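You operate a simulated robot arm through the tools that you are given. There is no shell and no other tool. Be economical: measure what you need, move in short steps, check, and stop when the job is done.

The job below is to be done with a simulated robot arm. You get a single attempt, and the scene is never put back.

## Task
Put the padded block on top of the beige panel tray on the top of the long bench. Close the bottom left blue drawer. Push the bottom right blue drawer shut. Turn the depth dial to 10. Open the steel rack door, fetch the beaker from the back of the workbench top and stand it on the cupboard of the steel rack, then shut the door. Put two of the black plugs from the top of the blue cabinet on the shelf of the vacuum table. Press the filter button three times. Lift the red bin lid open. Any order will do. Set down upright: beaker.

Only the result counts: the job must be done as asked and must still hold three seconds after the hand-in. Knocking over, shifting, dropping, spilling or breaking anything else fails it. Lids that push on must go on centred and level and be pressed home; caps that screw on are set level and turned clockwise until they are tight.

## Robot
A 7-joint arm with a fingered hand on a trunk, on a base that drives. Base frame: it is fixed to the floor where the robot stands at the start and does not move with it; the origin is under the middle of the robot, x ahead of it, y to its left, z up; the surface under the hand at the start is at about z = 0.9. Lengths are in m, angles in degrees, forces in N, time in s.
Its first joint turns from -149.0 to 149.0 degrees. Places, roughly: beaker [-8.75, -4.75, 0.75]; black plug (3x3x4 cm) [-6.1, -2.7, 0.9]; black plug (5x5x5 cm) [-6.2, -2.6, 0.9]; bottom left blue drawer [-8, -4.1, 0.4]; bottom right blue drawer [-8.2, -4.1, 0.4]; cupboard of the steel rack [-6.8, -7.5, 0.1]; depth dial [-8, -4.4, 1]; filter button [-3.1, -7.4, 0.7]; padded block (9x5x5 cm) [0.7, 0.1, 0.9]; panel tray [0.75, 0.5, 1]; red bin lid [-4.8, -7.4, 0.4]; shelf of the vacuum table [-7.1, 1.4, 0.4]; steel rack door [-6.8, -7.3, 0.3]. Payload 3.5 kg.
The TCP is the grasp point between the finger pads, 0.03 m short of the fingertips. In the tool frame z runs along the fingers and y along their closing line. Largest opening 0.104 m; the body of the gripper starts 0.035 m behind the TCP. The gripper is a hand of 4 fingers: y runs from the thumb to the fingers, the wrist lies at [-0.015, -0.11, -0.186] in the tool frame.
Orientation is told as [roll, pitch, yaw] about the base's x, y, z axes, in that order, counted from this pose: with the fingers straight down and the wrist toward the robot, the tool's x, y and z point along [0, 1, 0], [1, 0, 0] and [0, 0, -1] of the base frame.

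## Interface
- The arm moves only by the tool play_rows. Its argument "steps" is a list that holds one entry, the list of rows, each a list of 6 numbers: the shift along the tool's x, y, z in units of 200 mm (1.0 is 200 mm), then the turn, a rotation vector about the tool's x, y, z in units of 180 degrees (1.0 is 180 degrees). In form: [[[x, y, z, wx, wy, wz], ...]]. A call has 1 to 12 rows; each row is the pose to reach, as a shift and turn from the pose commanded when the call began, along the tool's axes at that moment. A call with a number of a shift or a turn outside -1 to 1 is refused whole. Each row takes 0.2 s and may step no farther than 0.05 m and 8.6 degrees from the row before; otherwise, the whole call is refused. A pose out of reach is approached as far as the arm can. The call stops where the force on the tool passes 40 N (or 10 N more than at its start, if that is more) or the arm is blocked; 0.2 s more then pass. In this call time passes only in rows, and 0.2 s behind the last. The reply holds the time, the measured pose of the TCP, the force on the tool along the base axes, the opening and the grip force, in the units named above and with some noise, with the torque about the TCP (base axes, N m) and any sound that the robot's microphone picked up.
- Cameras (640 x 400 px; columns grow to the right, rows downward): "scene" is now at [0.0444, 0.1672, 1.4995]; the picture's right is [-0.04, -1.00, 0.00], its down [-0.50, 0.02, -0.87] and it looks along [0.87, -0.04, -0.50] (base axes); focal length 262 px, centre (320, 200). "wrist" rides on the gripper at [0.061, -0.092, -0.13] in the tool frame; the picture's right is [-0.81, 0.28, -0.52], its down [-0.53, -0.71, 0.46] and it looks along [-0.24, 0.64, 0.72] (tool axes); focal length 275 px, centre (320, 200).
- capture(camera): a new picture of that camera. No time passes.
- lift_body(by): slides the trunk up (or, below 0, down) by that many m; the arm and the scene camera ride with it, the base frame stays. It gives what a move gives, with no picture.
- base_move(legs): drives the robot by 1 to 6 legs, each [ahead, left, turn to the left] in m, m and degrees, along the robot's own axes; the way and the turn of a leg run together, so that a leg with both is an arc; at most 1.5 m and 180 degrees a leg. The arm and the cameras ride along, it lands a little off, and it stops where it bumps. It gives what a move gives.
- move_fingers(index, middle, ring, thumb_bend, thumb_turn): sets how far each is bent, from 0 (flat) to 100 (curled in); at 30 the hand is open as for a grip, at 70 the pads meet at the TCP. One left out holds its place. A second passes; each finger stops where it meets its share of the squeeze, and holds until it gets a number again. It is the only way to open and close the hand. It gives what a move gives, with no picture; readings hold the bend of each and the force on the fingers (four entries, about 0 where the hand has none), thumb and palm. thumb_turn goes from beside the hand (0) to across from the fingers (100), as for a grip.
- head_to(pan, tilt): turns the head with the scene camera to pan (to the left, within 155 degrees either way) and tilt (down, from -29 to 69), counted from straight ahead of the robot. It gives what a move gives.
- point_at(camera, pixels): for up to 12 pixels [column, row] of the newest picture of that camera ("zoom" is the newest enlarged one), the place [x, y, z] in the base frame of the surface seen there, good to about 0.002 m. No time passes.
- inspect(camera, box): a new picture of the part [left, top, right, bottom] of that camera's present view, enlarged. No time passes.
- close_job(): hands the job in; it is judged then, once.

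Work in short steps. Measure before you move; look again where a grasp or a placing could have gone wrong, and mend it. You have 145 turns and 172 pictures in all, those below and enlarged ones among them. Open the gripper and draw the arm clear of the work before you hand the job in, unless the task says otherwise; then end with one line.

The tools are called after ">>>" as a command line: name --argument value ..., lists and objects as JSON in quotes. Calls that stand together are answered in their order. play_rows: Moves the arm, as the interface text tells. Its arguments: {"type":"object","properties":{"steps":{"type":"array"}},"required":["steps"]} The other tools are called the same way: lift_body (by) slides the trunk up or down; move_fingers (index, middle, ring, thumb_bend, thumb_turn) moves the fingers one by one; base_move (legs) drives the base; head_to (pan, tilt) turns the head that bears the scene camera; capture (camera) takes a picture; point_at (camera, pixels) gives the place of the surface under pixels of a picture; inspect (camera, box) takes an enlarged picture of a part of a camera's view; close_job () hands the job in.

At the start:

```text
time_s: 0.0
position: [0.6515, -0.004, 1.2055]
tool_rot: [-0.1, -0.1, 0.0]
force: [-0.4, 0.0, -0.8]
torque: [0.03, -0.02, 0.0]
width: 0.1038
gripper_force: 0.0
shape: jaw
bend: [30.0, 30.0, 30.0, 30.0, 98.0]
finger forces: [0.0, 0.0, 0.0, 0.1, 0.0, 0.0]
trunk travel left (down, up): [-0.525, 0.185]
robot x, y, heading: [0.0022, -0.0021, 0.1]
head pan, tilt: [-2.3, 29.8]
```

scene: 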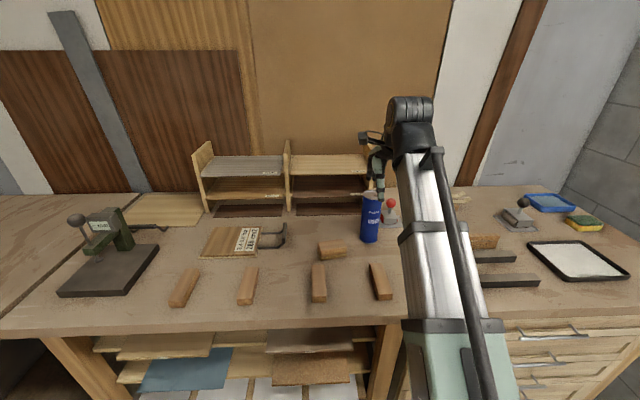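
wrist: 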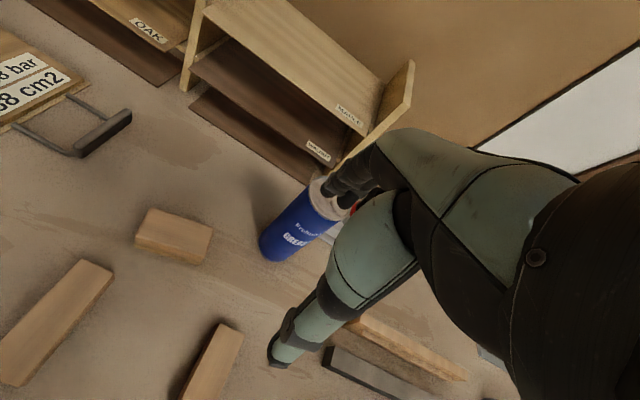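

I look closer at the bench: candidate padded block near (332,250) and trays at (240,170).

>>> inspect --camera "scene" --box '[160, 120, 400, 310]'

>>> point_at --camera "scene" --pixels '[[332, 250], [318, 248], [345, 247], [240, 165], [240, 185], [325, 165], [230, 241], [165, 210], [205, 160], [288, 160]]'

```text
2.11 times, centred on (280, 215) of scene
```

zoom: 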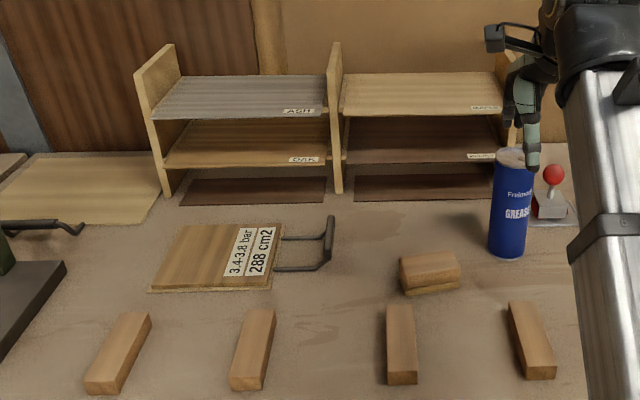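

```text
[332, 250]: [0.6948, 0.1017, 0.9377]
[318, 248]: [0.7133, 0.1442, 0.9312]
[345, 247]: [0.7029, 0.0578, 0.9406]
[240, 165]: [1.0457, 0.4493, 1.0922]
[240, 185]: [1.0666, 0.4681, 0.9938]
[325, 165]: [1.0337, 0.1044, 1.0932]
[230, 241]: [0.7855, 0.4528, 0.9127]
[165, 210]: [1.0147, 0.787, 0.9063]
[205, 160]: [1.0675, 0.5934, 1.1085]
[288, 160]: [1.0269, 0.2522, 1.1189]
```

The labelled panel at (230,241) is at (0.79,0.45); I check it closely to see if it's a tray.

>>> inspect --camera "scene" --box '[180, 200, 300, 275]'

>>> head_to --pan 35 --tilt 40

>>> capture --camera "scene"

```text
5.33 times, centred on (240, 238) of scene
```

zoom: 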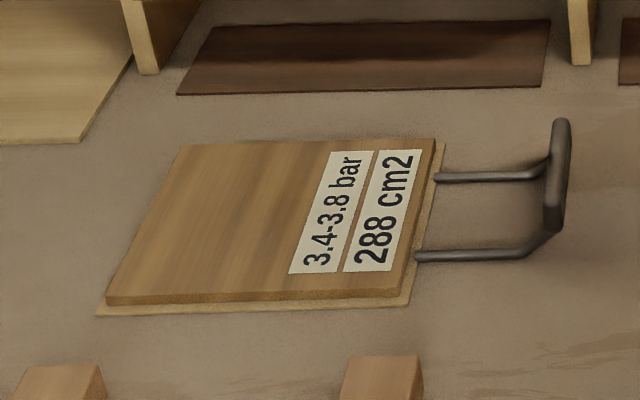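

```text
time_s: 1.0
position: [0.6536, -0.0062, 1.2054]
tool_rot: [0.0, 0.0, 0.0]
force: [0.4, 0.0, -0.4]
torque: [-0.03, 0.0, 0.01]
width: 0.1033
gripper_force: 0.0
shape: jaw
bend: [30.0, 30.0, 30.0, 30.0, 98.0]
finger forces: [0.0, 0.0, 0.1, 0.0, 0.0, 0.0]
trunk travel left (down, up): [-0.525, 0.185]
robot x, y, heading: [-0.0001, -0.0033, 0.0]
head pan, tilt: [35.0, 40.0]
```

```text
167 pictures are left
```

scene: 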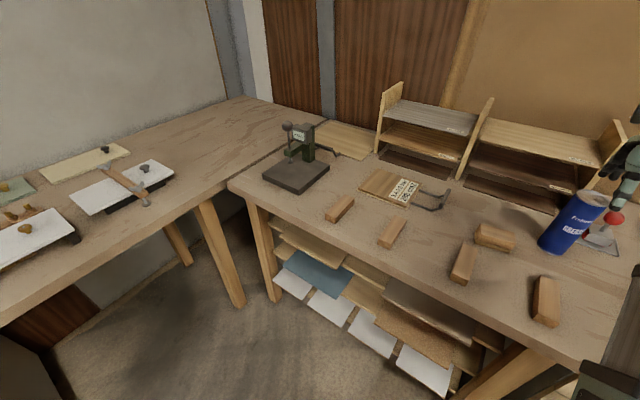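

The padded block with felt base is at (496,237), the panel tray at (395,187). I zoom for corners.

>>> inspect --camera "scene" --box '[350, 160, 530, 272]'

```text
3.56 times, centred on (440, 216) of scene
```

zoom: 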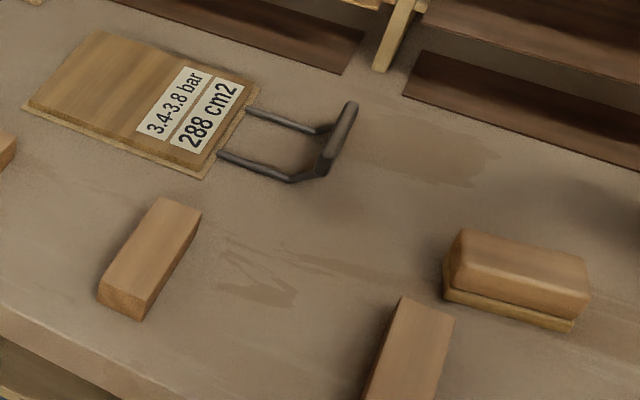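

>>> point_at --camera "zoom" --pixels '[[466, 234], [583, 264], [458, 275], [570, 308], [446, 293], [570, 325], [520, 265], [98, 35], [240, 100], [205, 172], [34, 103], [230, 350]]'

```text
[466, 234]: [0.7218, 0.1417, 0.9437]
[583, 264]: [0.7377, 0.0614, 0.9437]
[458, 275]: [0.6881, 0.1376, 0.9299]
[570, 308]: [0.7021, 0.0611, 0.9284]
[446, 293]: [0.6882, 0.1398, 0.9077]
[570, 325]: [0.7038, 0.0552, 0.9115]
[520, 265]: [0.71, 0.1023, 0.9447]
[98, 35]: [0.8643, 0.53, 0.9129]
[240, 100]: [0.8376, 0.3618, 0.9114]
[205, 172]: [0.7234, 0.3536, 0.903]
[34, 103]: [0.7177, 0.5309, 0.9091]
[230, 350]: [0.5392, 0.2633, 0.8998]
```

Bench z=0.90, block centre (0.712,0.100), top 0.945, yawed +11°. I move above it and turn the hand.

>>> play_rows --steps '[[[0.18, 0.1, 0, 0, 0, -0.02], [0.36, 0.2, 0, 0, 0, -0.04], [0.53, 0.29, 0, 0, 0, -0.061], [0.53, 0.29, 0.22, 0, 0, -0.061], [0.53, 0.29, 0.44, 0, 0, -0.061], [0.53, 0.29, 0.66, 0, 0, -0.061], [0.53, 0.29, 0.85, 0, 0, -0.061]]]'

>>> capture --camera "wrist"

>>> capture --camera "scene"

```text
time_s: 2.6
position: [0.7113, 0.1028, 1.0359]
tool_rot: [0.1, 0.1, 11.1]
force: [-0.9, -0.6, -0.2]
torque: [0.01, 0.05, 0.0]
width: 0.1037
gripper_force: 0.1
shape: jaw
bend: [30.0, 30.0, 30.0, 30.0, 98.0]
finger forces: [0.0, 0.0, 0.0, 0.0, 0.0, 0.1]
trunk travel left (down, up): [-0.525, 0.185]
robot x, y, heading: [-0.0011, 0.0003, -0.1]
head pan, tilt: [35.0, 40.0]
```

```text
165 pictures are left
```

wrist: 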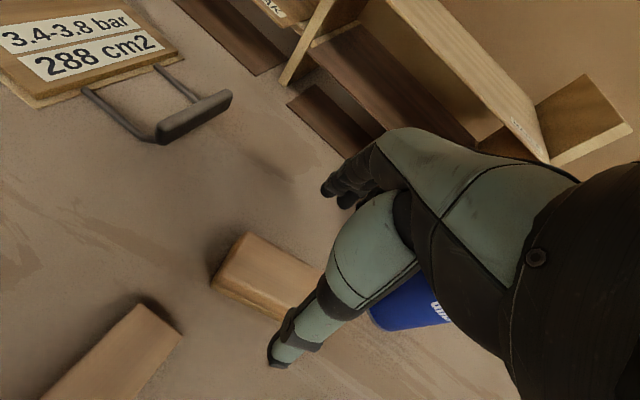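

```text
164 pictures are left
```

scene: 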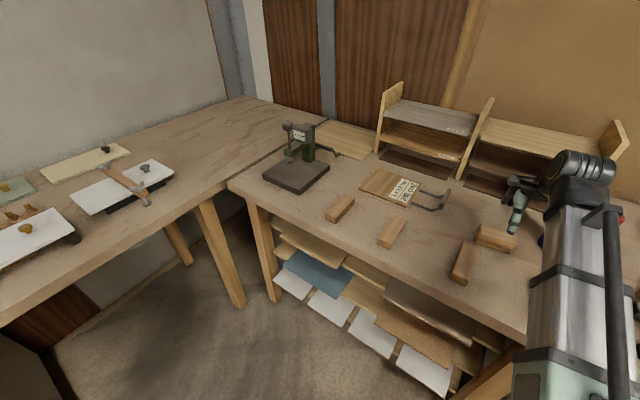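

Lined up over the block; descend 0.10 m to z 0.936.

>>> play_rows --steps '[[[-0.01, 0, 0.2, 0, 0, 0], [-0.01, 0, 0.4, 0, 0, 0], [-0.01, 0, 0.5, 0, 0, 0]]]'

>>> move_fingers --index 70 --middle 70 --ring 70 --thumb_bend 70

```text
time_s: 3.4
position: [0.7117, 0.1004, 0.9357]
tool_rot: [-0.1, 0.0, 11.1]
force: [-0.3, -0.4, -0.7]
torque: [0.0, 0.01, -0.01]
width: 0.1036
gripper_force: 0.0
shape: jaw
bend: [30.0, 30.0, 30.0, 30.0, 98.0]
finger forces: [0.0, 0.1, 0.0, 0.1, 0.1, 0.0]
trunk travel left (down, up): [-0.525, 0.185]
robot x, y, heading: [-0.0015, -0.0, -0.0]
head pan, tilt: [35.0, 40.0]
```

```text
time_s: 4.4
position: [0.7134, 0.0982, 0.9366]
tool_rot: [0.1, 0.1, 11.0]
force: [-0.1, 1.2, -0.2]
torque: [-0.04, -0.02, 0.05]
width: 0.0434
gripper_force: 21.2
shape: fingers
bend: [58.0, 62.0, 63.0, 54.0, 94.0]
finger forces: [8.3, 7.3, 5.1, 0.1, 20.5, 0.1]
trunk travel left (down, up): [-0.525, 0.185]
robot x, y, heading: [0.002, -0.0029, -0.2]
head pan, tilt: [35.0, 40.0]
```

Block gripped (0.043 m). I lift it and carry it half way to the panel (centre ~ (0.785,0.445)).

>>> play_rows --steps '[[[0, 0, -0.2, 0, 0, 0], [0, 0, -0.4, 0, 0, 0], [0, 0, -0.5, 0, 0, 0], [0.2, 0.085, -0.5, 0, 0, 0], [0.41, 0.17, -0.5, 0, 0, 0], [0.62, 0.255, -0.5, 0, 0, 0], [0.825, 0.344, -0.5, 0, 0, 0]]]'

>>> play_rows --steps '[[[0.2, 0.085, 0, 0, 0, 0], [0.41, 0.17, 0, 0, 0, 0], [0.62, 0.255, 0, 0, 0, 0], [0.825, 0.344, 0, 0, 0, 0]]]'

>>> capture --camera "scene"

```text
time_s: 6.0
position: [0.7485, 0.2745, 1.0355]
tool_rot: [0.0, 0.1, 10.8]
force: [-0.1, -0.1, -1.7]
torque: [0.01, -0.01, -0.02]
width: 0.043
gripper_force: 20.9
shape: fingers
bend: [58.0, 62.0, 63.0, 54.0, 94.0]
finger forces: [8.3, 7.0, 5.0, 0.1, 20.1, 0.0]
trunk travel left (down, up): [-0.525, 0.185]
robot x, y, heading: [0.002, -0.0038, -0.1]
head pan, tilt: [35.0, 40.0]
```

```text
time_s: 7.0
position: [0.7849, 0.452, 1.0347]
tool_rot: [0.1, 0.0, 10.9]
force: [0.3, 0.2, -0.3]
torque: [0.01, -0.03, 0.01]
width: 0.0431
gripper_force: 20.4
shape: fingers
bend: [58.0, 62.0, 63.0, 54.0, 94.0]
finger forces: [8.2, 7.0, 4.9, 0.0, 19.9, 0.1]
trunk travel left (down, up): [-0.525, 0.185]
robot x, y, heading: [-0.0012, -0.0018, 0.1]
head pan, tilt: [35.0, 40.0]
```

```text
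163 pictures are left
```

scene: 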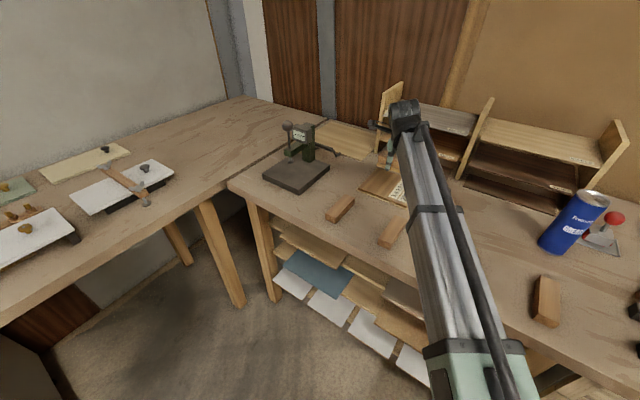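

Over the panel; lower ~0.085 m to set down, stopping softly.

>>> play_rows --steps '[[[0, 0, 0.2, 0, 0, 0], [0, 0, 0.36, 0, 0, 0], [0, 0, 0.39, 0, 0, 0], [0, 0, 0.41, 0, 0, 0], [0, 0, 0.42, 0, 0, 0]]]'

```text
time_s: 8.2
position: [0.7829, 0.4497, 0.9512]
tool_rot: [0.0, 0.0, 11.0]
force: [0.8, -0.3, -1.8]
torque: [-0.01, 0.0, 0.02]
width: 0.043
gripper_force: 20.3
shape: fingers
bend: [58.0, 62.0, 63.0, 54.0, 94.0]
finger forces: [8.3, 7.1, 4.9, 0.0, 20.0, 0.0]
trunk travel left (down, up): [-0.525, 0.185]
robot x, y, heading: [-0.0009, 0.003, 0.1]
head pan, tilt: [35.0, 40.0]
```

No contact yet; go down a few mm more.

>>> play_rows --steps '[[[0, 0, 0.008, 0, 0, 0], [0, 0, 0.015, 0, 0, 0]]]'

```text
time_s: 8.8
position: [0.7824, 0.4503, 0.9491]
tool_rot: [0.0, -0.1, 11.0]
force: [-0.2, -0.6, -0.9]
torque: [-0.01, 0.02, 0.0]
width: 0.0429
gripper_force: 19.8
shape: fingers
bend: [58.0, 62.0, 63.0, 54.0, 94.0]
finger forces: [8.3, 7.0, 4.9, 0.0, 20.0, 0.0]
trunk travel left (down, up): [-0.525, 0.185]
robot x, y, heading: [-0.0005, -0.0025, 0.1]
head pan, tilt: [35.0, 40.0]
```

>>> play_rows --steps '[[[0, 0, 0.008, 0, 0, 0], [0, 0, 0.015, 0, 0, 0], [0, 0, 0.022, 0, 0, 0]]]'

>>> inspect --camera "wrist" --box '[160, 180, 400, 380]'

```text
time_s: 9.6
position: [0.7828, 0.4499, 0.9467]
tool_rot: [0.1, -0.2, 11.0]
force: [3.0, 1.5, 15.5]
torque: [-0.08, -0.36, 0.04]
width: 0.0433
gripper_force: 24.6
shape: fingers
bend: [58.0, 62.0, 63.0, 54.0, 94.0]
finger forces: [8.8, 12.7, 5.8, 0.0, 21.8, 0.0]
trunk travel left (down, up): [-0.525, 0.185]
robot x, y, heading: [0.0021, -0.0003, 0.2]
head pan, tilt: [35.0, 40.0]
```

```text
2.00 times, centred on (280, 280) of wrist
```

zoom: 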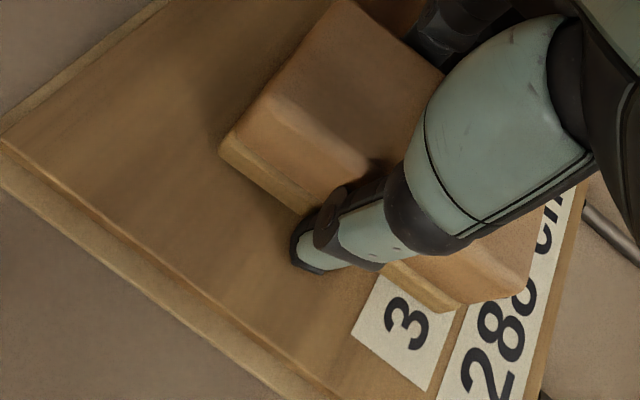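

Contact (15 N). Block lies on the panel; relieve slightly, release, and rise.

>>> play_rows --steps '[[[0, 0, -0.007, 0, 0, 0]]]'

>>> move_fingers --index 30 --middle 30 --ring 30 --thumb_bend 30

>>> play_rows --steps '[[[0, 0, -0.2, 0, 0, 0], [0, 0, -0.4, 0, 0, 0], [0, 0, -0.6, 0, 0, 0], [0, 0, -0.8, 0, 0, 0], [0, 0, -1.0, 0, 0, 0]]]'

>>> capture --camera "wrist"

```text
time_s: 10.0
position: [0.7833, 0.4505, 0.9466]
tool_rot: [0.0, 0.0, 11.0]
force: [4.2, 2.0, 13.6]
torque: [-0.05, -0.39, 0.04]
width: 0.0433
gripper_force: 24.0
shape: fingers
bend: [58.0, 62.0, 63.0, 54.0, 94.0]
finger forces: [9.1, 12.1, 6.2, 0.0, 20.9, 0.0]
trunk travel left (down, up): [-0.525, 0.185]
robot x, y, heading: [0.0008, 0.0011, -0.1]
head pan, tilt: [35.0, 40.0]
```

```text
time_s: 11.0
position: [0.7827, 0.4498, 0.9462]
tool_rot: [0.0, 0.0, 11.0]
force: [0.6, 1.2, 0.8]
torque: [-0.01, 0.0, 0.0]
width: 0.1025
gripper_force: 0.0
shape: fingers
bend: [30.0, 30.0, 30.0, 30.0, 97.0]
finger forces: [0.0, 0.0, 0.1, 0.0, 0.1, 0.0]
trunk travel left (down, up): [-0.525, 0.185]
robot x, y, heading: [0.0009, 0.0003, 0.1]
head pan, tilt: [35.0, 40.0]
```

```text
time_s: 12.2
position: [0.7837, 0.4488, 1.145]
tool_rot: [0.0, -0.1, 11.0]
force: [-0.1, -0.6, -0.4]
torque: [-0.01, -0.02, 0.04]
width: 0.1027
gripper_force: 0.2
shape: fingers
bend: [30.0, 30.0, 30.0, 30.0, 97.0]
finger forces: [0.1, 0.0, 0.1, 0.1, 0.1, 0.0]
trunk travel left (down, up): [-0.525, 0.185]
robot x, y, heading: [0.0019, -0.0023, 0.0]
head pan, tilt: [35.0, 40.0]
```

```text
161 pictures are left
```

wrist: 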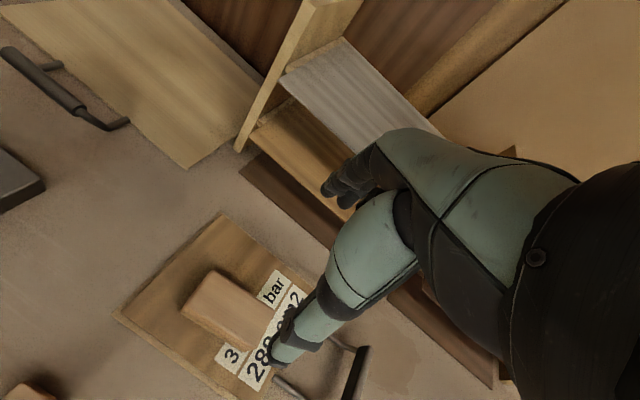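

Block rests on the panel. I retract the arm to the middle and look around with the head.

>>> play_rows --steps '[[[-0.2, -0.125, -0.05, 0, 0, 0], [-0.4, -0.25, -0.1, 0, 0, 0], [-0.6, -0.375, -0.15, 0, 0, 0.02], [-0.8, -0.5, -0.2, 0, 0, 0.04], [-1.0, -0.625, -0.25, 0, 0, 0.061]]]'

>>> play_rows --steps '[[[-0.2, -0.09, -0.05, 0, 0, 0], [-0.4, -0.18, -0.1, 0, 0, 0], [-0.6, -0.27, -0.15, 0, 0, 0], [-0.8, -0.36, -0.2, 0, 0, 0], [-1.0, -0.45, -0.25, 0, 0, 0]]]'

>>> head_to --pan 150 --tilt 15

>>> capture --camera "scene"

>>> head_to --pan -150 --tilt 15

>>> capture --camera "scene"

```text
time_s: 13.4
position: [0.6982, 0.2284, 1.1963]
tool_rot: [0.0, 0.1, -0.1]
force: [0.2, -0.7, 0.3]
torque: [0.05, -0.02, 0.02]
width: 0.1028
gripper_force: 0.1
shape: fingers
bend: [30.0, 30.0, 30.0, 30.0, 97.0]
finger forces: [0.0, 0.1, 0.0, 0.0, 0.0, 0.1]
trunk travel left (down, up): [-0.525, 0.185]
robot x, y, heading: [-0.0022, -0.0014, 0.1]
head pan, tilt: [35.0, 40.0]
```

```text
time_s: 14.6
position: [0.6077, 0.0295, 1.2464]
tool_rot: [-0.1, -0.1, 0.1]
force: [0.0, 0.2, -0.4]
torque: [-0.02, 0.02, -0.01]
width: 0.1028
gripper_force: 0.1
shape: fingers
bend: [30.0, 30.0, 30.0, 30.0, 97.0]
finger forces: [0.0, 0.0, 0.0, 0.1, 0.1, 0.0]
trunk travel left (down, up): [-0.525, 0.185]
robot x, y, heading: [-0.0021, -0.0029, -0.3]
head pan, tilt: [35.0, 40.0]
```

```text
time_s: 16.6
position: [0.6088, 0.0298, 1.2457]
tool_rot: [0.0, 0.0, 0.0]
force: [0.1, 0.1, -0.8]
torque: [-0.01, 0.01, -0.01]
width: 0.1028
gripper_force: 0.1
shape: fingers
bend: [30.0, 30.0, 30.0, 30.0, 97.0]
finger forces: [0.0, 0.1, 0.0, 0.1, 0.0, 0.0]
trunk travel left (down, up): [-0.525, 0.185]
robot x, y, heading: [0.0016, -0.0024, -0.0]
head pan, tilt: [150.0, 15.0]
```

```text
160 pictures are left
```

scene: 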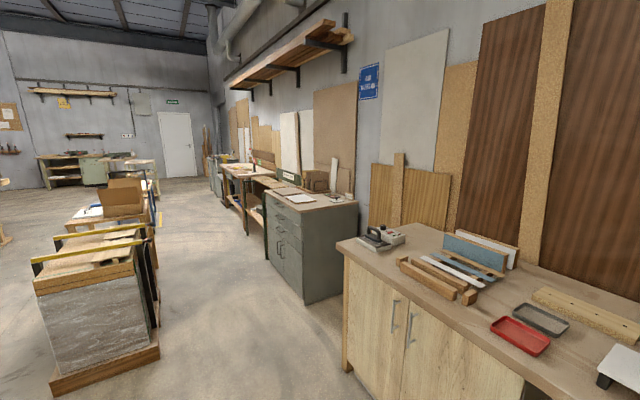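

```text
time_s: 20.7
position: [0.6089, 0.0293, 1.2455]
tool_rot: [0.0, 0.0, 0.0]
force: [0.2, -0.1, 1.0]
torque: [-0.02, 0.0, -0.01]
width: 0.1028
gripper_force: 0.2
shape: fingers
bend: [30.0, 30.0, 30.0, 30.0, 97.0]
finger forces: [0.0, 0.0, 0.0, 0.0, 0.0, 0.0]
trunk travel left (down, up): [-0.525, 0.185]
robot x, y, heading: [0.0003, 0.0015, 0.1]
head pan, tilt: [-150.0, 15.0]
```

```text
159 pictures are left
```

scene: 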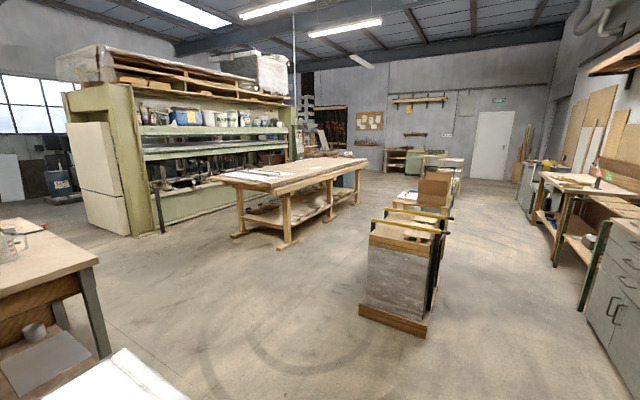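

I map the floor plan from this picture before driving.

>>> point_at --camera "scene" --pixels '[[240, 235], [285, 248], [355, 205], [410, 330], [360, 312], [445, 220], [165, 230], [100, 150], [60, 190], [430, 165], [395, 165], [490, 150]]'

>>> inspect --camera "scene" --box '[280, 90, 560, 265]'

>>> head_to --pan -90 --tilt 15

>>> capture --camera "scene"

```text
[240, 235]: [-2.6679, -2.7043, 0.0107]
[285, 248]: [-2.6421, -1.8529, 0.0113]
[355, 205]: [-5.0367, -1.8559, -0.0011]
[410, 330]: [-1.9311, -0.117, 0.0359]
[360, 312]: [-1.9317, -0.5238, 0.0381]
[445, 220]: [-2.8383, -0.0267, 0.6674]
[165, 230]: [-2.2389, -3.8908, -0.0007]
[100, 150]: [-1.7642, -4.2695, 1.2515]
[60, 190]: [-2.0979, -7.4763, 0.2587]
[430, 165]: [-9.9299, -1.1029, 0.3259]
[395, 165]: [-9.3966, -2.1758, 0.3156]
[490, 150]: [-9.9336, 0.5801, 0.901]
```

```text
2.29 times, centred on (420, 178) of scene
```

zoom: 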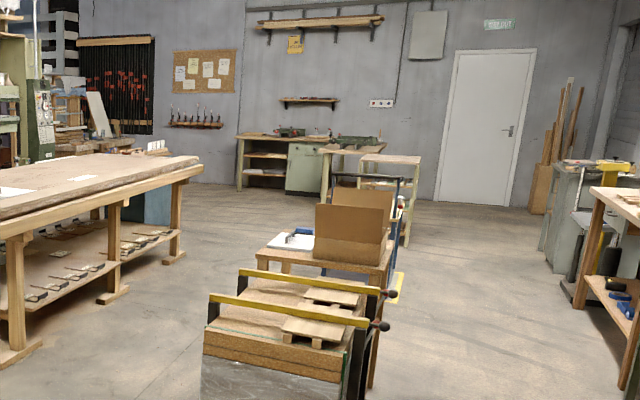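

```text
time_s: 22.0
position: [0.6094, 0.0293, 1.2466]
tool_rot: [0.0, 0.0, 0.0]
force: [0.3, -0.8, 0.2]
torque: [0.02, -0.01, 0.01]
width: 0.1029
gripper_force: 0.0
shape: fingers
bend: [30.0, 30.0, 30.0, 30.0, 97.0]
finger forces: [0.1, 0.0, 0.1, 0.0, 0.0, 0.1]
trunk travel left (down, up): [-0.525, 0.185]
robot x, y, heading: [0.0024, 0.0006, -0.0]
head pan, tilt: [-90.0, 15.0]
```

```text
157 pictures are left
```

scene: 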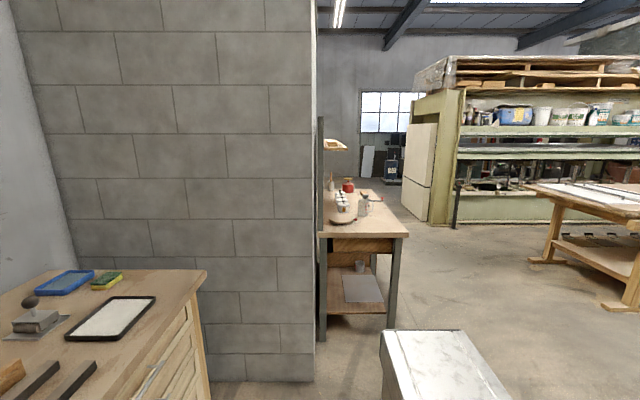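

I check the white box at (440,360) and the clearances around me before backing out.

>>> point_at --camera "scene" --pixels '[[385, 335], [465, 335], [400, 390], [490, 390], [311, 379], [320, 335], [400, 230], [390, 325], [430, 222], [455, 225], [550, 258], [205, 300]]'

>>> head_to --pan -120 --tilt 45

>>> capture --camera "scene"

```text
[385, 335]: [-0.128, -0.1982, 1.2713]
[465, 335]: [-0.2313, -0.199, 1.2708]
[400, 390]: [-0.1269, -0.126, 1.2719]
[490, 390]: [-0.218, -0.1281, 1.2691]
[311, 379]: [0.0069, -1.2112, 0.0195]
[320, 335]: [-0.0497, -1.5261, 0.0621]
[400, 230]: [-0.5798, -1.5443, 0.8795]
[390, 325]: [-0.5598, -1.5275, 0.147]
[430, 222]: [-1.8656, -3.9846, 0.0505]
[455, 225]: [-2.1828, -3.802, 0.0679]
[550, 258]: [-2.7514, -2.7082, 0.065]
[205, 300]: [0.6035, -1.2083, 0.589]
```

```text
time_s: 22.9
position: [0.6094, 0.0296, 1.2466]
tool_rot: [0.0, 0.0, -0.1]
force: [-0.1, -0.3, -0.4]
torque: [-0.02, -0.03, 0.02]
width: 0.1029
gripper_force: 0.0
shape: fingers
bend: [30.0, 30.0, 30.0, 30.0, 97.0]
finger forces: [0.0, 0.1, 0.0, 0.0, 0.0, 0.1]
trunk travel left (down, up): [-0.525, 0.185]
robot x, y, heading: [-0.0002, -0.0025, 0.1]
head pan, tilt: [-120.0, 45.0]
```

```text
156 pictures are left
```

scene: 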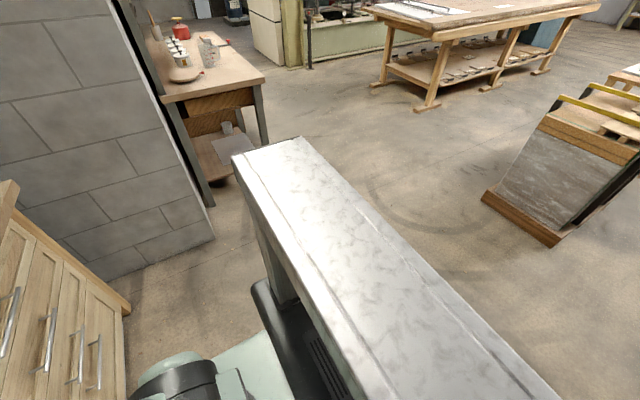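

The white object is my own trunk. I back out, turn round, and drive down the aisle along y≈-1.17.

>>> base_move --legs '[[-0.9, 0, 0], [0, 0, -180], [0, 1.17, 0], [1.5, 0, 0], [1.2, 0, 0]]'

>>> head_to --pan 25 --tilt 20

>>> capture --camera "scene"

>>> head_to --pan -35 --tilt 20

>>> capture --camera "scene"

```text
time_s: 53.3
position: [-4.2484, -1.0955, 1.2456]
tool_rot: [0.1, 0.0, 178.2]
force: [-0.3, 0.9, -0.3]
torque: [-0.03, -0.02, 0.01]
width: 0.103
gripper_force: 0.1
shape: fingers
bend: [30.0, 30.0, 30.0, 30.0, 97.0]
finger forces: [0.0, 0.1, 0.0, 0.1, 0.0, 0.0]
trunk travel left (down, up): [-0.525, 0.185]
robot x, y, heading: [-3.6376, -1.0853, 178.2]
head pan, tilt: [-120.0, 45.0]
```

```text
time_s: 55.6
position: [-4.247, -1.0962, 1.246]
tool_rot: [0.0, 0.0, 178.2]
force: [-0.7, -0.6, 0.7]
torque: [0.01, 0.01, 0.0]
width: 0.1027
gripper_force: 0.0
shape: fingers
bend: [30.0, 30.0, 30.0, 30.0, 97.0]
finger forces: [0.0, 0.0, 0.0, 0.0, 0.1, 0.0]
trunk travel left (down, up): [-0.525, 0.185]
robot x, y, heading: [-3.6384, -1.0888, 178.3]
head pan, tilt: [25.0, 20.0]
```

```text
155 pictures are left
```

scene: 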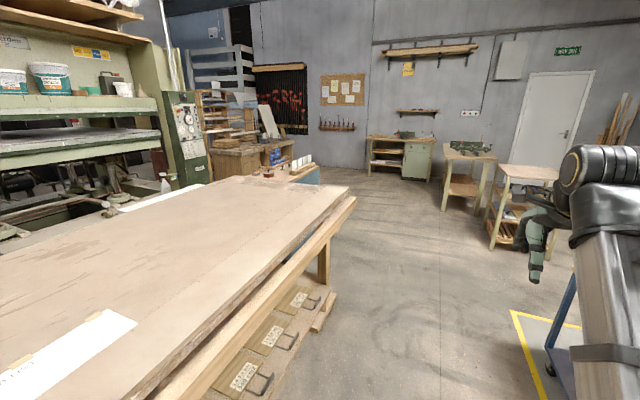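

```text
time_s: 56.9
position: [-4.2469, -1.0958, 1.2459]
tool_rot: [0.1, 0.1, 178.3]
force: [0.7, -0.4, 0.7]
torque: [0.01, 0.0, 0.02]
width: 0.1028
gripper_force: 0.2
shape: fingers
bend: [30.0, 30.0, 30.0, 30.0, 97.0]
finger forces: [0.0, 0.0, 0.1, 0.1, 0.0, 0.0]
trunk travel left (down, up): [-0.525, 0.185]
robot x, y, heading: [-3.6374, -1.0812, 178.1]
head pan, tilt: [-35.0, 20.0]
```

```text
154 pictures are left
```

scene: 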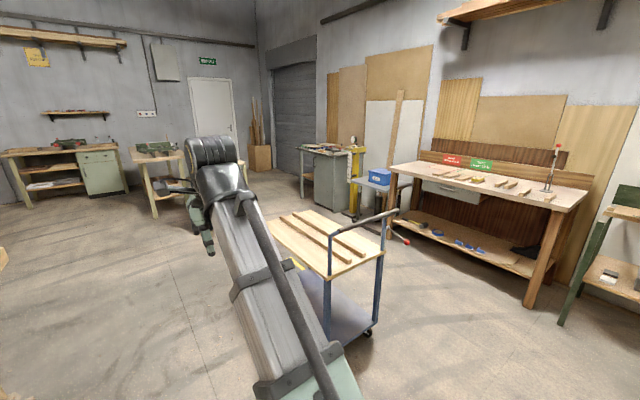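

Blue cabinet top seen at (305,170) beyond the table end. Drive 2.1 m ahead to pass the table, then look left.

>>> base_move --legs '[[1.1, 0, 1.8], [1.0, 0, 0]]'

>>> head_to --pan 60 --tilt 30

>>> capture --camera "scene"

>>> head_to --pan -60 --tilt 25

>>> capture --camera "scene"

```text
time_s: 67.3
position: [-6.3426, -1.1006, 1.2459]
tool_rot: [0.0, 0.1, -179.5]
force: [0.6, 0.8, 0.4]
torque: [-0.03, 0.0, -0.01]
width: 0.1028
gripper_force: 0.1
shape: fingers
bend: [30.0, 30.0, 30.0, 30.0, 97.0]
finger forces: [0.0, 0.0, 0.1, 0.0, 0.1, 0.0]
trunk travel left (down, up): [-0.525, 0.185]
robot x, y, heading: [-5.7344, -1.0659, -179.4]
head pan, tilt: [-35.0, 20.0]
```

```text
time_s: 69.0
position: [-6.3431, -1.1003, 1.2467]
tool_rot: [0.0, 0.0, -179.7]
force: [0.2, -0.6, 0.6]
torque: [0.02, 0.0, 0.02]
width: 0.103
gripper_force: 0.2
shape: fingers
bend: [30.0, 30.0, 30.0, 30.0, 97.0]
finger forces: [0.0, 0.1, 0.1, 0.0, 0.0, 0.1]
trunk travel left (down, up): [-0.525, 0.185]
robot x, y, heading: [-5.7331, -1.0652, -179.4]
head pan, tilt: [60.0, 30.0]
```

```text
153 pictures are left
```

scene: 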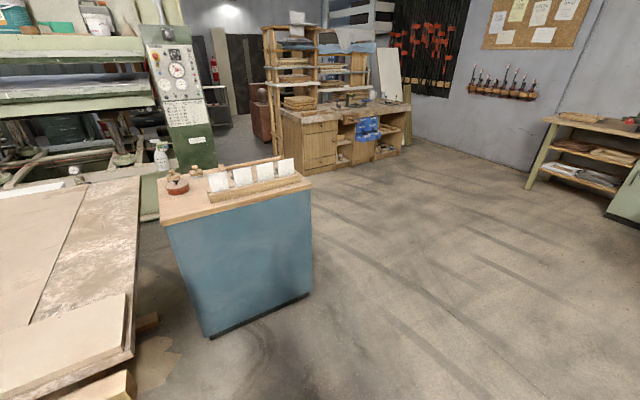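

```text
time_s: 71.0
position: [-6.3431, -1.0995, 1.2466]
tool_rot: [0.0, -0.1, -179.6]
force: [0.5, 0.1, 0.1]
torque: [0.02, 0.01, 0.0]
width: 0.1031
gripper_force: 0.1
shape: fingers
bend: [30.0, 30.0, 30.0, 30.0, 97.0]
finger forces: [0.0, 0.0, 0.1, 0.0, 0.0, 0.1]
trunk travel left (down, up): [-0.525, 0.185]
robot x, y, heading: [-5.7304, -1.063, -179.6]
head pan, tilt: [-60.0, 25.0]
```

```text
152 pictures are left
```

scene: 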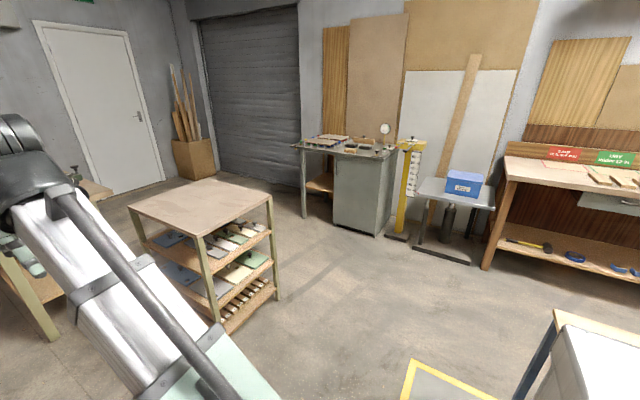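

I locate the vacuum table candidate at (340,150) and its shelf (318,182).

>>> point_at --camera "scene" --pixels '[[340, 150], [318, 182], [300, 145], [390, 155], [360, 195], [305, 217], [335, 225], [270, 200], [275, 297], [213, 335], [135, 205], [440, 255]]'

>>> inspect --camera "scene" --box '[280, 110, 500, 260]'

>>> head_to --pan 75 --tilt 30

>>> inspect --camera "scene" --box '[220, 100, 520, 300]'

```text
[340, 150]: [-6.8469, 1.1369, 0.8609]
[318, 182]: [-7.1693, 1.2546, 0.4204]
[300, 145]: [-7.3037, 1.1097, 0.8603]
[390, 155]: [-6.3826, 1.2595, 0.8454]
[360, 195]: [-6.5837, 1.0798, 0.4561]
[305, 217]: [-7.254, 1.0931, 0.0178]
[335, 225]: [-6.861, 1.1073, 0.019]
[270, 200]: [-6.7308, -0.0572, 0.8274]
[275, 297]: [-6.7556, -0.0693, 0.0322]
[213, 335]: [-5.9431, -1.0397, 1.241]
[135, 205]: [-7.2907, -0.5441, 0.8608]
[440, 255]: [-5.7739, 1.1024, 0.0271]
```

```text
2.67 times, centred on (390, 185) of scene
```

zoom: 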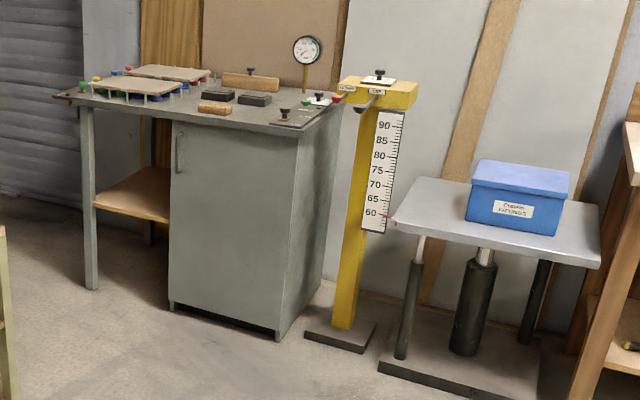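

```text
time_s: 73.2
position: [-6.3424, -1.1006, 1.2468]
tool_rot: [0.0, -0.1, -179.7]
force: [0.2, 0.1, 0.3]
torque: [0.03, 0.01, 0.0]
width: 0.1031
gripper_force: 0.0
shape: fingers
bend: [30.0, 30.0, 30.0, 30.0, 97.0]
finger forces: [0.0, 0.1, 0.0, 0.1, 0.0, 0.1]
trunk travel left (down, up): [-0.525, 0.185]
robot x, y, heading: [-5.7341, -1.0628, -179.6]
head pan, tilt: [75.0, 30.0]
```

```text
2.00 times, centred on (370, 200) of scene
```

zoom: 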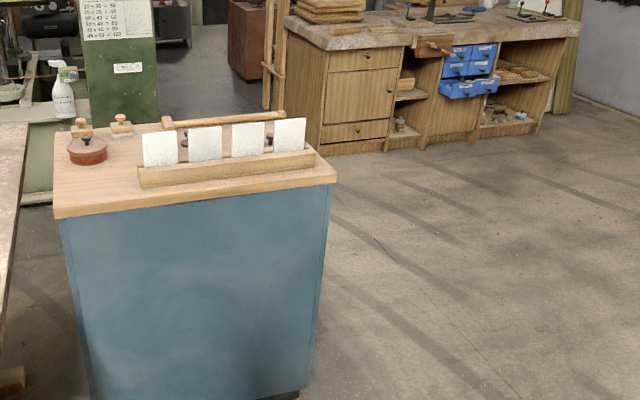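

I measure the blue cabinet's geometry.

>>> point_at --camera "zoom" --pixels '[[55, 215], [335, 180], [280, 118], [65, 140], [182, 142], [80, 125], [85, 150], [140, 180], [310, 160], [225, 118], [70, 380], [300, 390]]'

>>> inspect --camera "scene" --box '[235, 140, 395, 240]'

```text
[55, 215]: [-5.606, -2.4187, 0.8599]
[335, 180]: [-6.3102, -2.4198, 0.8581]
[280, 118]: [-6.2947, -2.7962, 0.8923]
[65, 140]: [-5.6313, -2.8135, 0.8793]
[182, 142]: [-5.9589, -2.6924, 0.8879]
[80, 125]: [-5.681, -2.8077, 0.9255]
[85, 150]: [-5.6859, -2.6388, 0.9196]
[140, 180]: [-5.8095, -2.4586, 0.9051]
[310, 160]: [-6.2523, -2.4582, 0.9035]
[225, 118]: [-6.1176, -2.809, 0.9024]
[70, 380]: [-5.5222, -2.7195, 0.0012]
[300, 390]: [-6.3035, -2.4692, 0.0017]
```

```text
4.00 times, centred on (315, 190) of scene
```

zoom: 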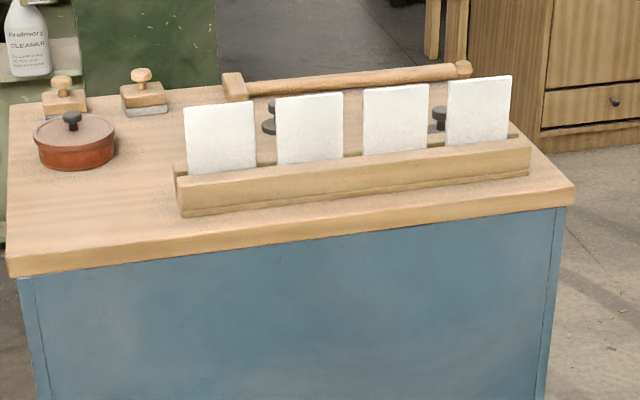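

Plugs sit behind the cards. I'll approach the cabinet from its -x end: drive to about (-6.98,-2.65) facing +x.

>>> base_move --legs '[[1.25, 0, 0], [0, 1.58, 0], [0, 0, 179.6]]'

>>> head_to --pan -5 --tilt 35

>>> capture --camera "scene"

```text
refused: 1.58 is not a number from -1.5 to 1.5
```

```text
time_s: 74.7
position: [-6.342, -1.1007, 1.2462]
tool_rot: [0.0, -0.1, -179.6]
force: [0.3, 0.5, 0.6]
torque: [-0.04, 0.03, -0.02]
width: 0.1027
gripper_force: 0.1
shape: fingers
bend: [30.0, 30.0, 30.0, 30.0, 97.0]
finger forces: [0.0, 0.1, 0.0, 0.1, 0.1, 0.1]
trunk travel left (down, up): [-0.525, 0.185]
robot x, y, heading: [-5.7369, -1.0686, -179.4]
head pan, tilt: [-5.0, 35.0]
```

```text
148 pictures are left
```

scene: 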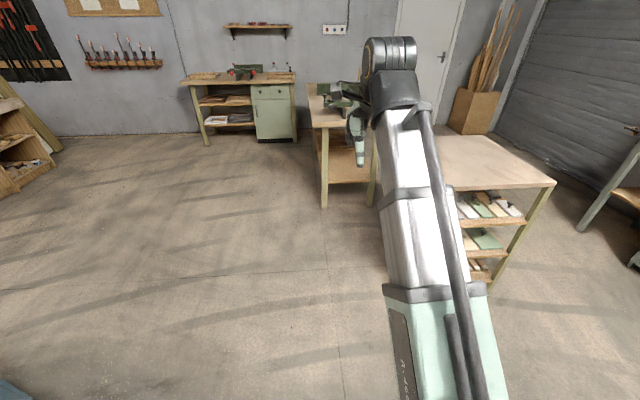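

Split the sideways move.

>>> base_move --legs '[[1.25, 0.3, 0], [0, 1.28, 0], [0, 0, 179.5]]'

>>> capture --camera "scene"

```text
time_s: 94.5
position: [-6.3846, -2.6324, 1.2463]
tool_rot: [0.1, 0.0, -2.0]
force: [0.3, 0.1, 0.7]
torque: [0.01, -0.01, -0.01]
width: 0.1027
gripper_force: 0.0
shape: fingers
bend: [30.0, 30.0, 30.0, 30.0, 97.0]
finger forces: [0.0, 0.1, 0.1, 0.0, 0.0, 0.0]
trunk travel left (down, up): [-0.525, 0.185]
robot x, y, heading: [-6.9916, -2.6473, -2.1]
head pan, tilt: [-5.0, 35.0]
```

```text
147 pictures are left
```

scene: 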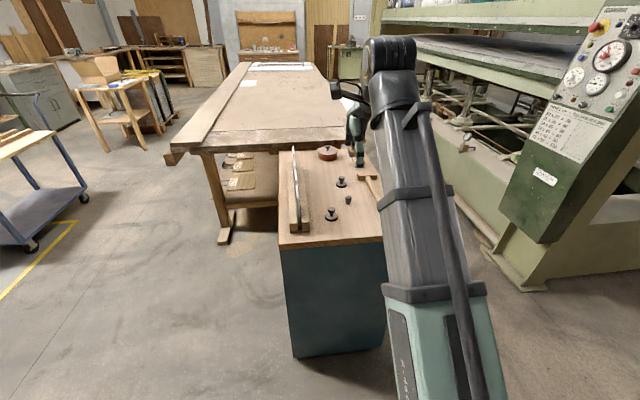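

Three small black items at (331,213), (341,182), (348,200). Zoom in.

>>> inspect --camera "scene" --box '[270, 140, 400, 250]'

>>> capture --camera "wrist"

```text
3.64 times, centred on (335, 195) of scene
```

zoom: 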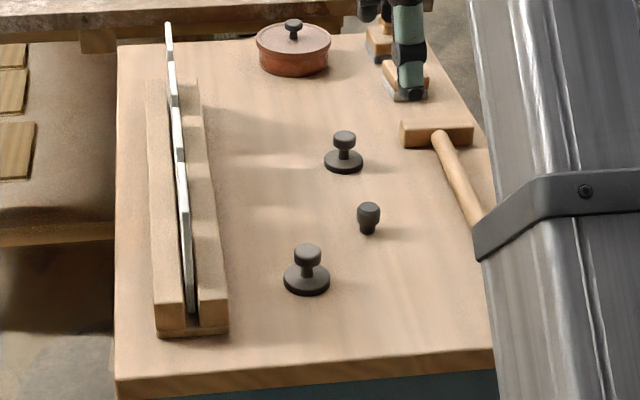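

```text
145 pictures are left
```

wrist: 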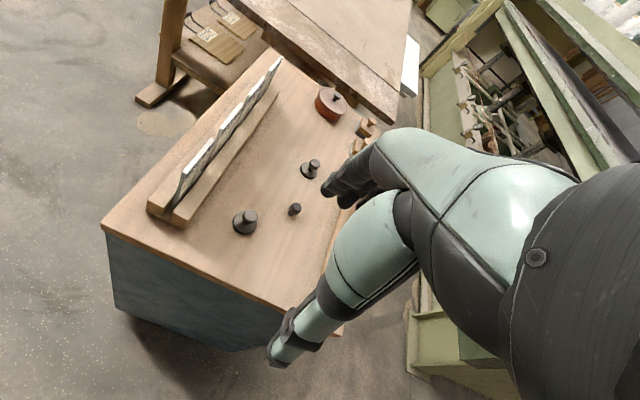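

I measure the near big plug (306,255 zoom) and the small one (368,215).

>>> point_at --camera "zoom" --pixels '[[307, 249], [307, 285], [290, 279], [325, 279], [368, 208], [367, 230], [357, 212], [379, 212], [344, 134], [270, 230], [260, 330], [205, 290]]'

>>> inspect --camera "wrist" --box '[220, 150, 340, 250]'

```text
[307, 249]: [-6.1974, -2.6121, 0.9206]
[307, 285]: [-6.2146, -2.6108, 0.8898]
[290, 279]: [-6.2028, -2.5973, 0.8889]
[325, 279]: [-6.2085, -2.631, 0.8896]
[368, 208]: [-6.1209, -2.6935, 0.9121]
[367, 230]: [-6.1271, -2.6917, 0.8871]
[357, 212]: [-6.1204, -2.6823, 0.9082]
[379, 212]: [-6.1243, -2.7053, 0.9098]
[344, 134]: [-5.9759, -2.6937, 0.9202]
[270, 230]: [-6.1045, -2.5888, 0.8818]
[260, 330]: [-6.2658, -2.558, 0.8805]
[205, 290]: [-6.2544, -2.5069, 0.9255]
```

```text
4.00 times, centred on (280, 200) of wrist
```

zoom: 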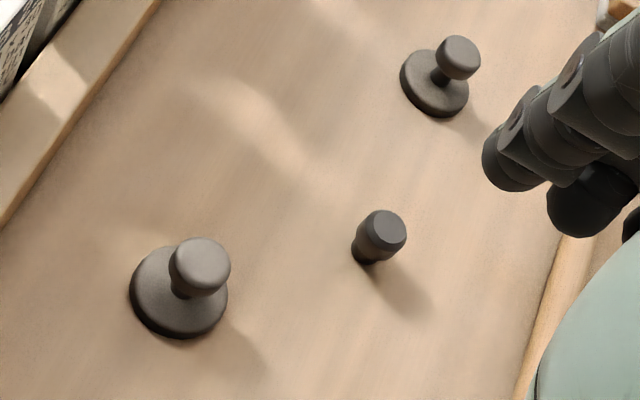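

Small plug at (-6.121,-2.694), top ≈0.918. I move over it in two stages.

>>> play_rows --steps '[[[-0.065, 0.2375, 0, 0, 0, 0], [-0.13, 0.475, 0, 0, 0, 0], [-0.195, 0.7125, 0, 0, 0, 0], [-0.26, 0.95, 0, 0, 0, 0], [-0.26, 0.95, 0.24, 0, 0, 0], [-0.26, 0.95, 0.48, 0, 0, 0], [-0.26, 0.95, 0.72, 0, 0, 0]]]'

>>> play_rows --steps '[[[0, 0.19, 0, 0, 0, 0], [0, 0.383, 0, 0, 0, 0], [0, 0.383, 0.23, 0, 0, 0], [0, 0.383, 0.46, 0, 0, 0], [0, 0.383, 0.69, 0, 0, 0]]]'

>>> capture --camera "wrist"

>>> inspect --camera "scene" --box '[270, 120, 430, 250]'

```text
time_s: 96.1
position: [-6.1956, -2.6907, 1.1013]
tool_rot: [-0.1, 0.1, -1.9]
force: [0.0, -0.3, 0.1]
torque: [0.0, 0.0, 0.01]
width: 0.103
gripper_force: 0.1
shape: fingers
bend: [30.0, 30.0, 30.0, 30.0, 97.0]
finger forces: [0.1, 0.0, 0.1, 0.2, 0.0, 0.0]
trunk travel left (down, up): [-0.525, 0.185]
robot x, y, heading: [-6.9919, -2.6421, -2.0]
head pan, tilt: [-5.0, 35.0]
```

```text
time_s: 97.3
position: [-6.1202, -2.6935, 0.9638]
tool_rot: [-0.1, 0.1, -1.9]
force: [-0.3, -0.2, -1.2]
torque: [0.04, 0.0, -0.03]
width: 0.1031
gripper_force: 0.0
shape: fingers
bend: [30.0, 30.0, 30.0, 30.0, 97.0]
finger forces: [0.1, 0.0, 0.1, 0.1, 0.1, 0.0]
trunk travel left (down, up): [-0.525, 0.185]
robot x, y, heading: [-6.9967, -2.6427, -2.2]
head pan, tilt: [-5.0, 35.0]
```

```text
143 pictures are left
```

wrist: 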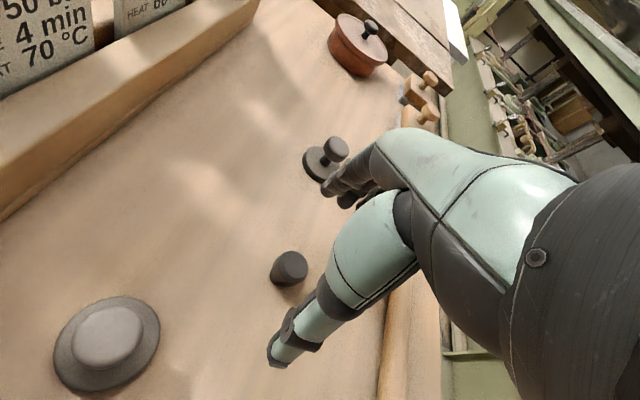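

```text
3.08 times, centred on (350, 185) of scene
```

zoom: 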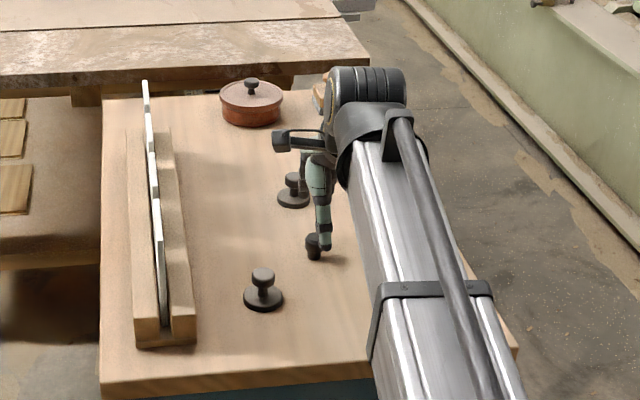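

The predicted TCP axis at plug-top height is pixel ≈(298,265), plug seen at (289,265). I verify by measuring the plug top in wrist view.

>>> point_at --camera "wrist" --pixels '[[293, 262], [280, 268], [303, 263], [290, 255], [107, 338], [155, 330], [60, 360]]'

```text
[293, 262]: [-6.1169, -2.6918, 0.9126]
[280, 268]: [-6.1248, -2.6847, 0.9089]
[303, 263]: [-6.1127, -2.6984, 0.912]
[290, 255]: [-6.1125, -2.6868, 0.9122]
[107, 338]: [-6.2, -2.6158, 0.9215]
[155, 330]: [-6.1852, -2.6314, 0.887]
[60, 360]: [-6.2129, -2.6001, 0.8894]
```

Offset +4 mm in x; descend 0.047 to TCP z≈0.917 and close gently.

>>> play_rows --steps '[[[0, 0.018, 0.1, 0, 0, 0], [0, 0.018, 0.2, 0, 0, 0], [0, 0.018, 0.235, 0, 0, 0]]]'

>>> move_fingers --index 70 --middle 70 --ring 70 --thumb_bend 70

>>> capture --camera "wrist"

```text
time_s: 98.1
position: [-6.115, -2.6931, 0.9169]
tool_rot: [-0.1, 0.0, -2.0]
force: [-0.4, -0.3, -0.3]
torque: [0.02, 0.0, 0.06]
width: 0.1029
gripper_force: 0.0
shape: fingers
bend: [30.0, 30.0, 30.0, 30.0, 97.0]
finger forces: [0.1, 0.0, 0.0, 0.1, 0.1, 0.1]
trunk travel left (down, up): [-0.525, 0.185]
robot x, y, heading: [-6.9919, -2.6415, -2.1]
head pan, tilt: [-5.0, 35.0]
```

```text
time_s: 99.1
position: [-6.1155, -2.6945, 0.9166]
tool_rot: [0.0, -0.1, -1.9]
force: [-0.5, 0.2, -0.8]
torque: [-0.02, 0.03, 0.01]
width: 0.0121
gripper_force: 4.6
shape: fingers
bend: [67.0, 67.0, 70.0, 65.0, 97.0]
finger forces: [2.3, 2.7, 0.0, 0.0, 4.3, 0.0]
trunk travel left (down, up): [-0.525, 0.185]
robot x, y, heading: [-6.9958, -2.6383, -2.0]
head pan, tilt: [-5.0, 35.0]
```

```text
141 pictures are left
```

wrist: 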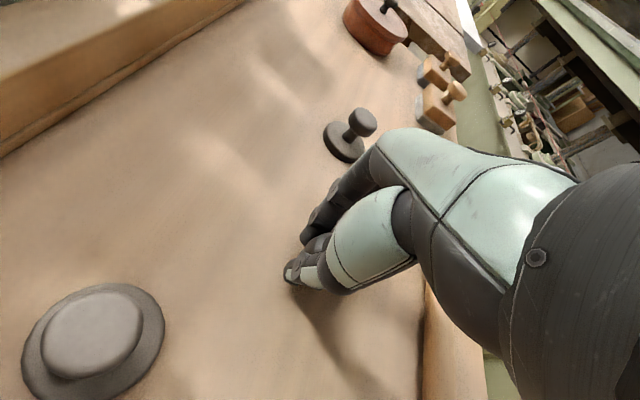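

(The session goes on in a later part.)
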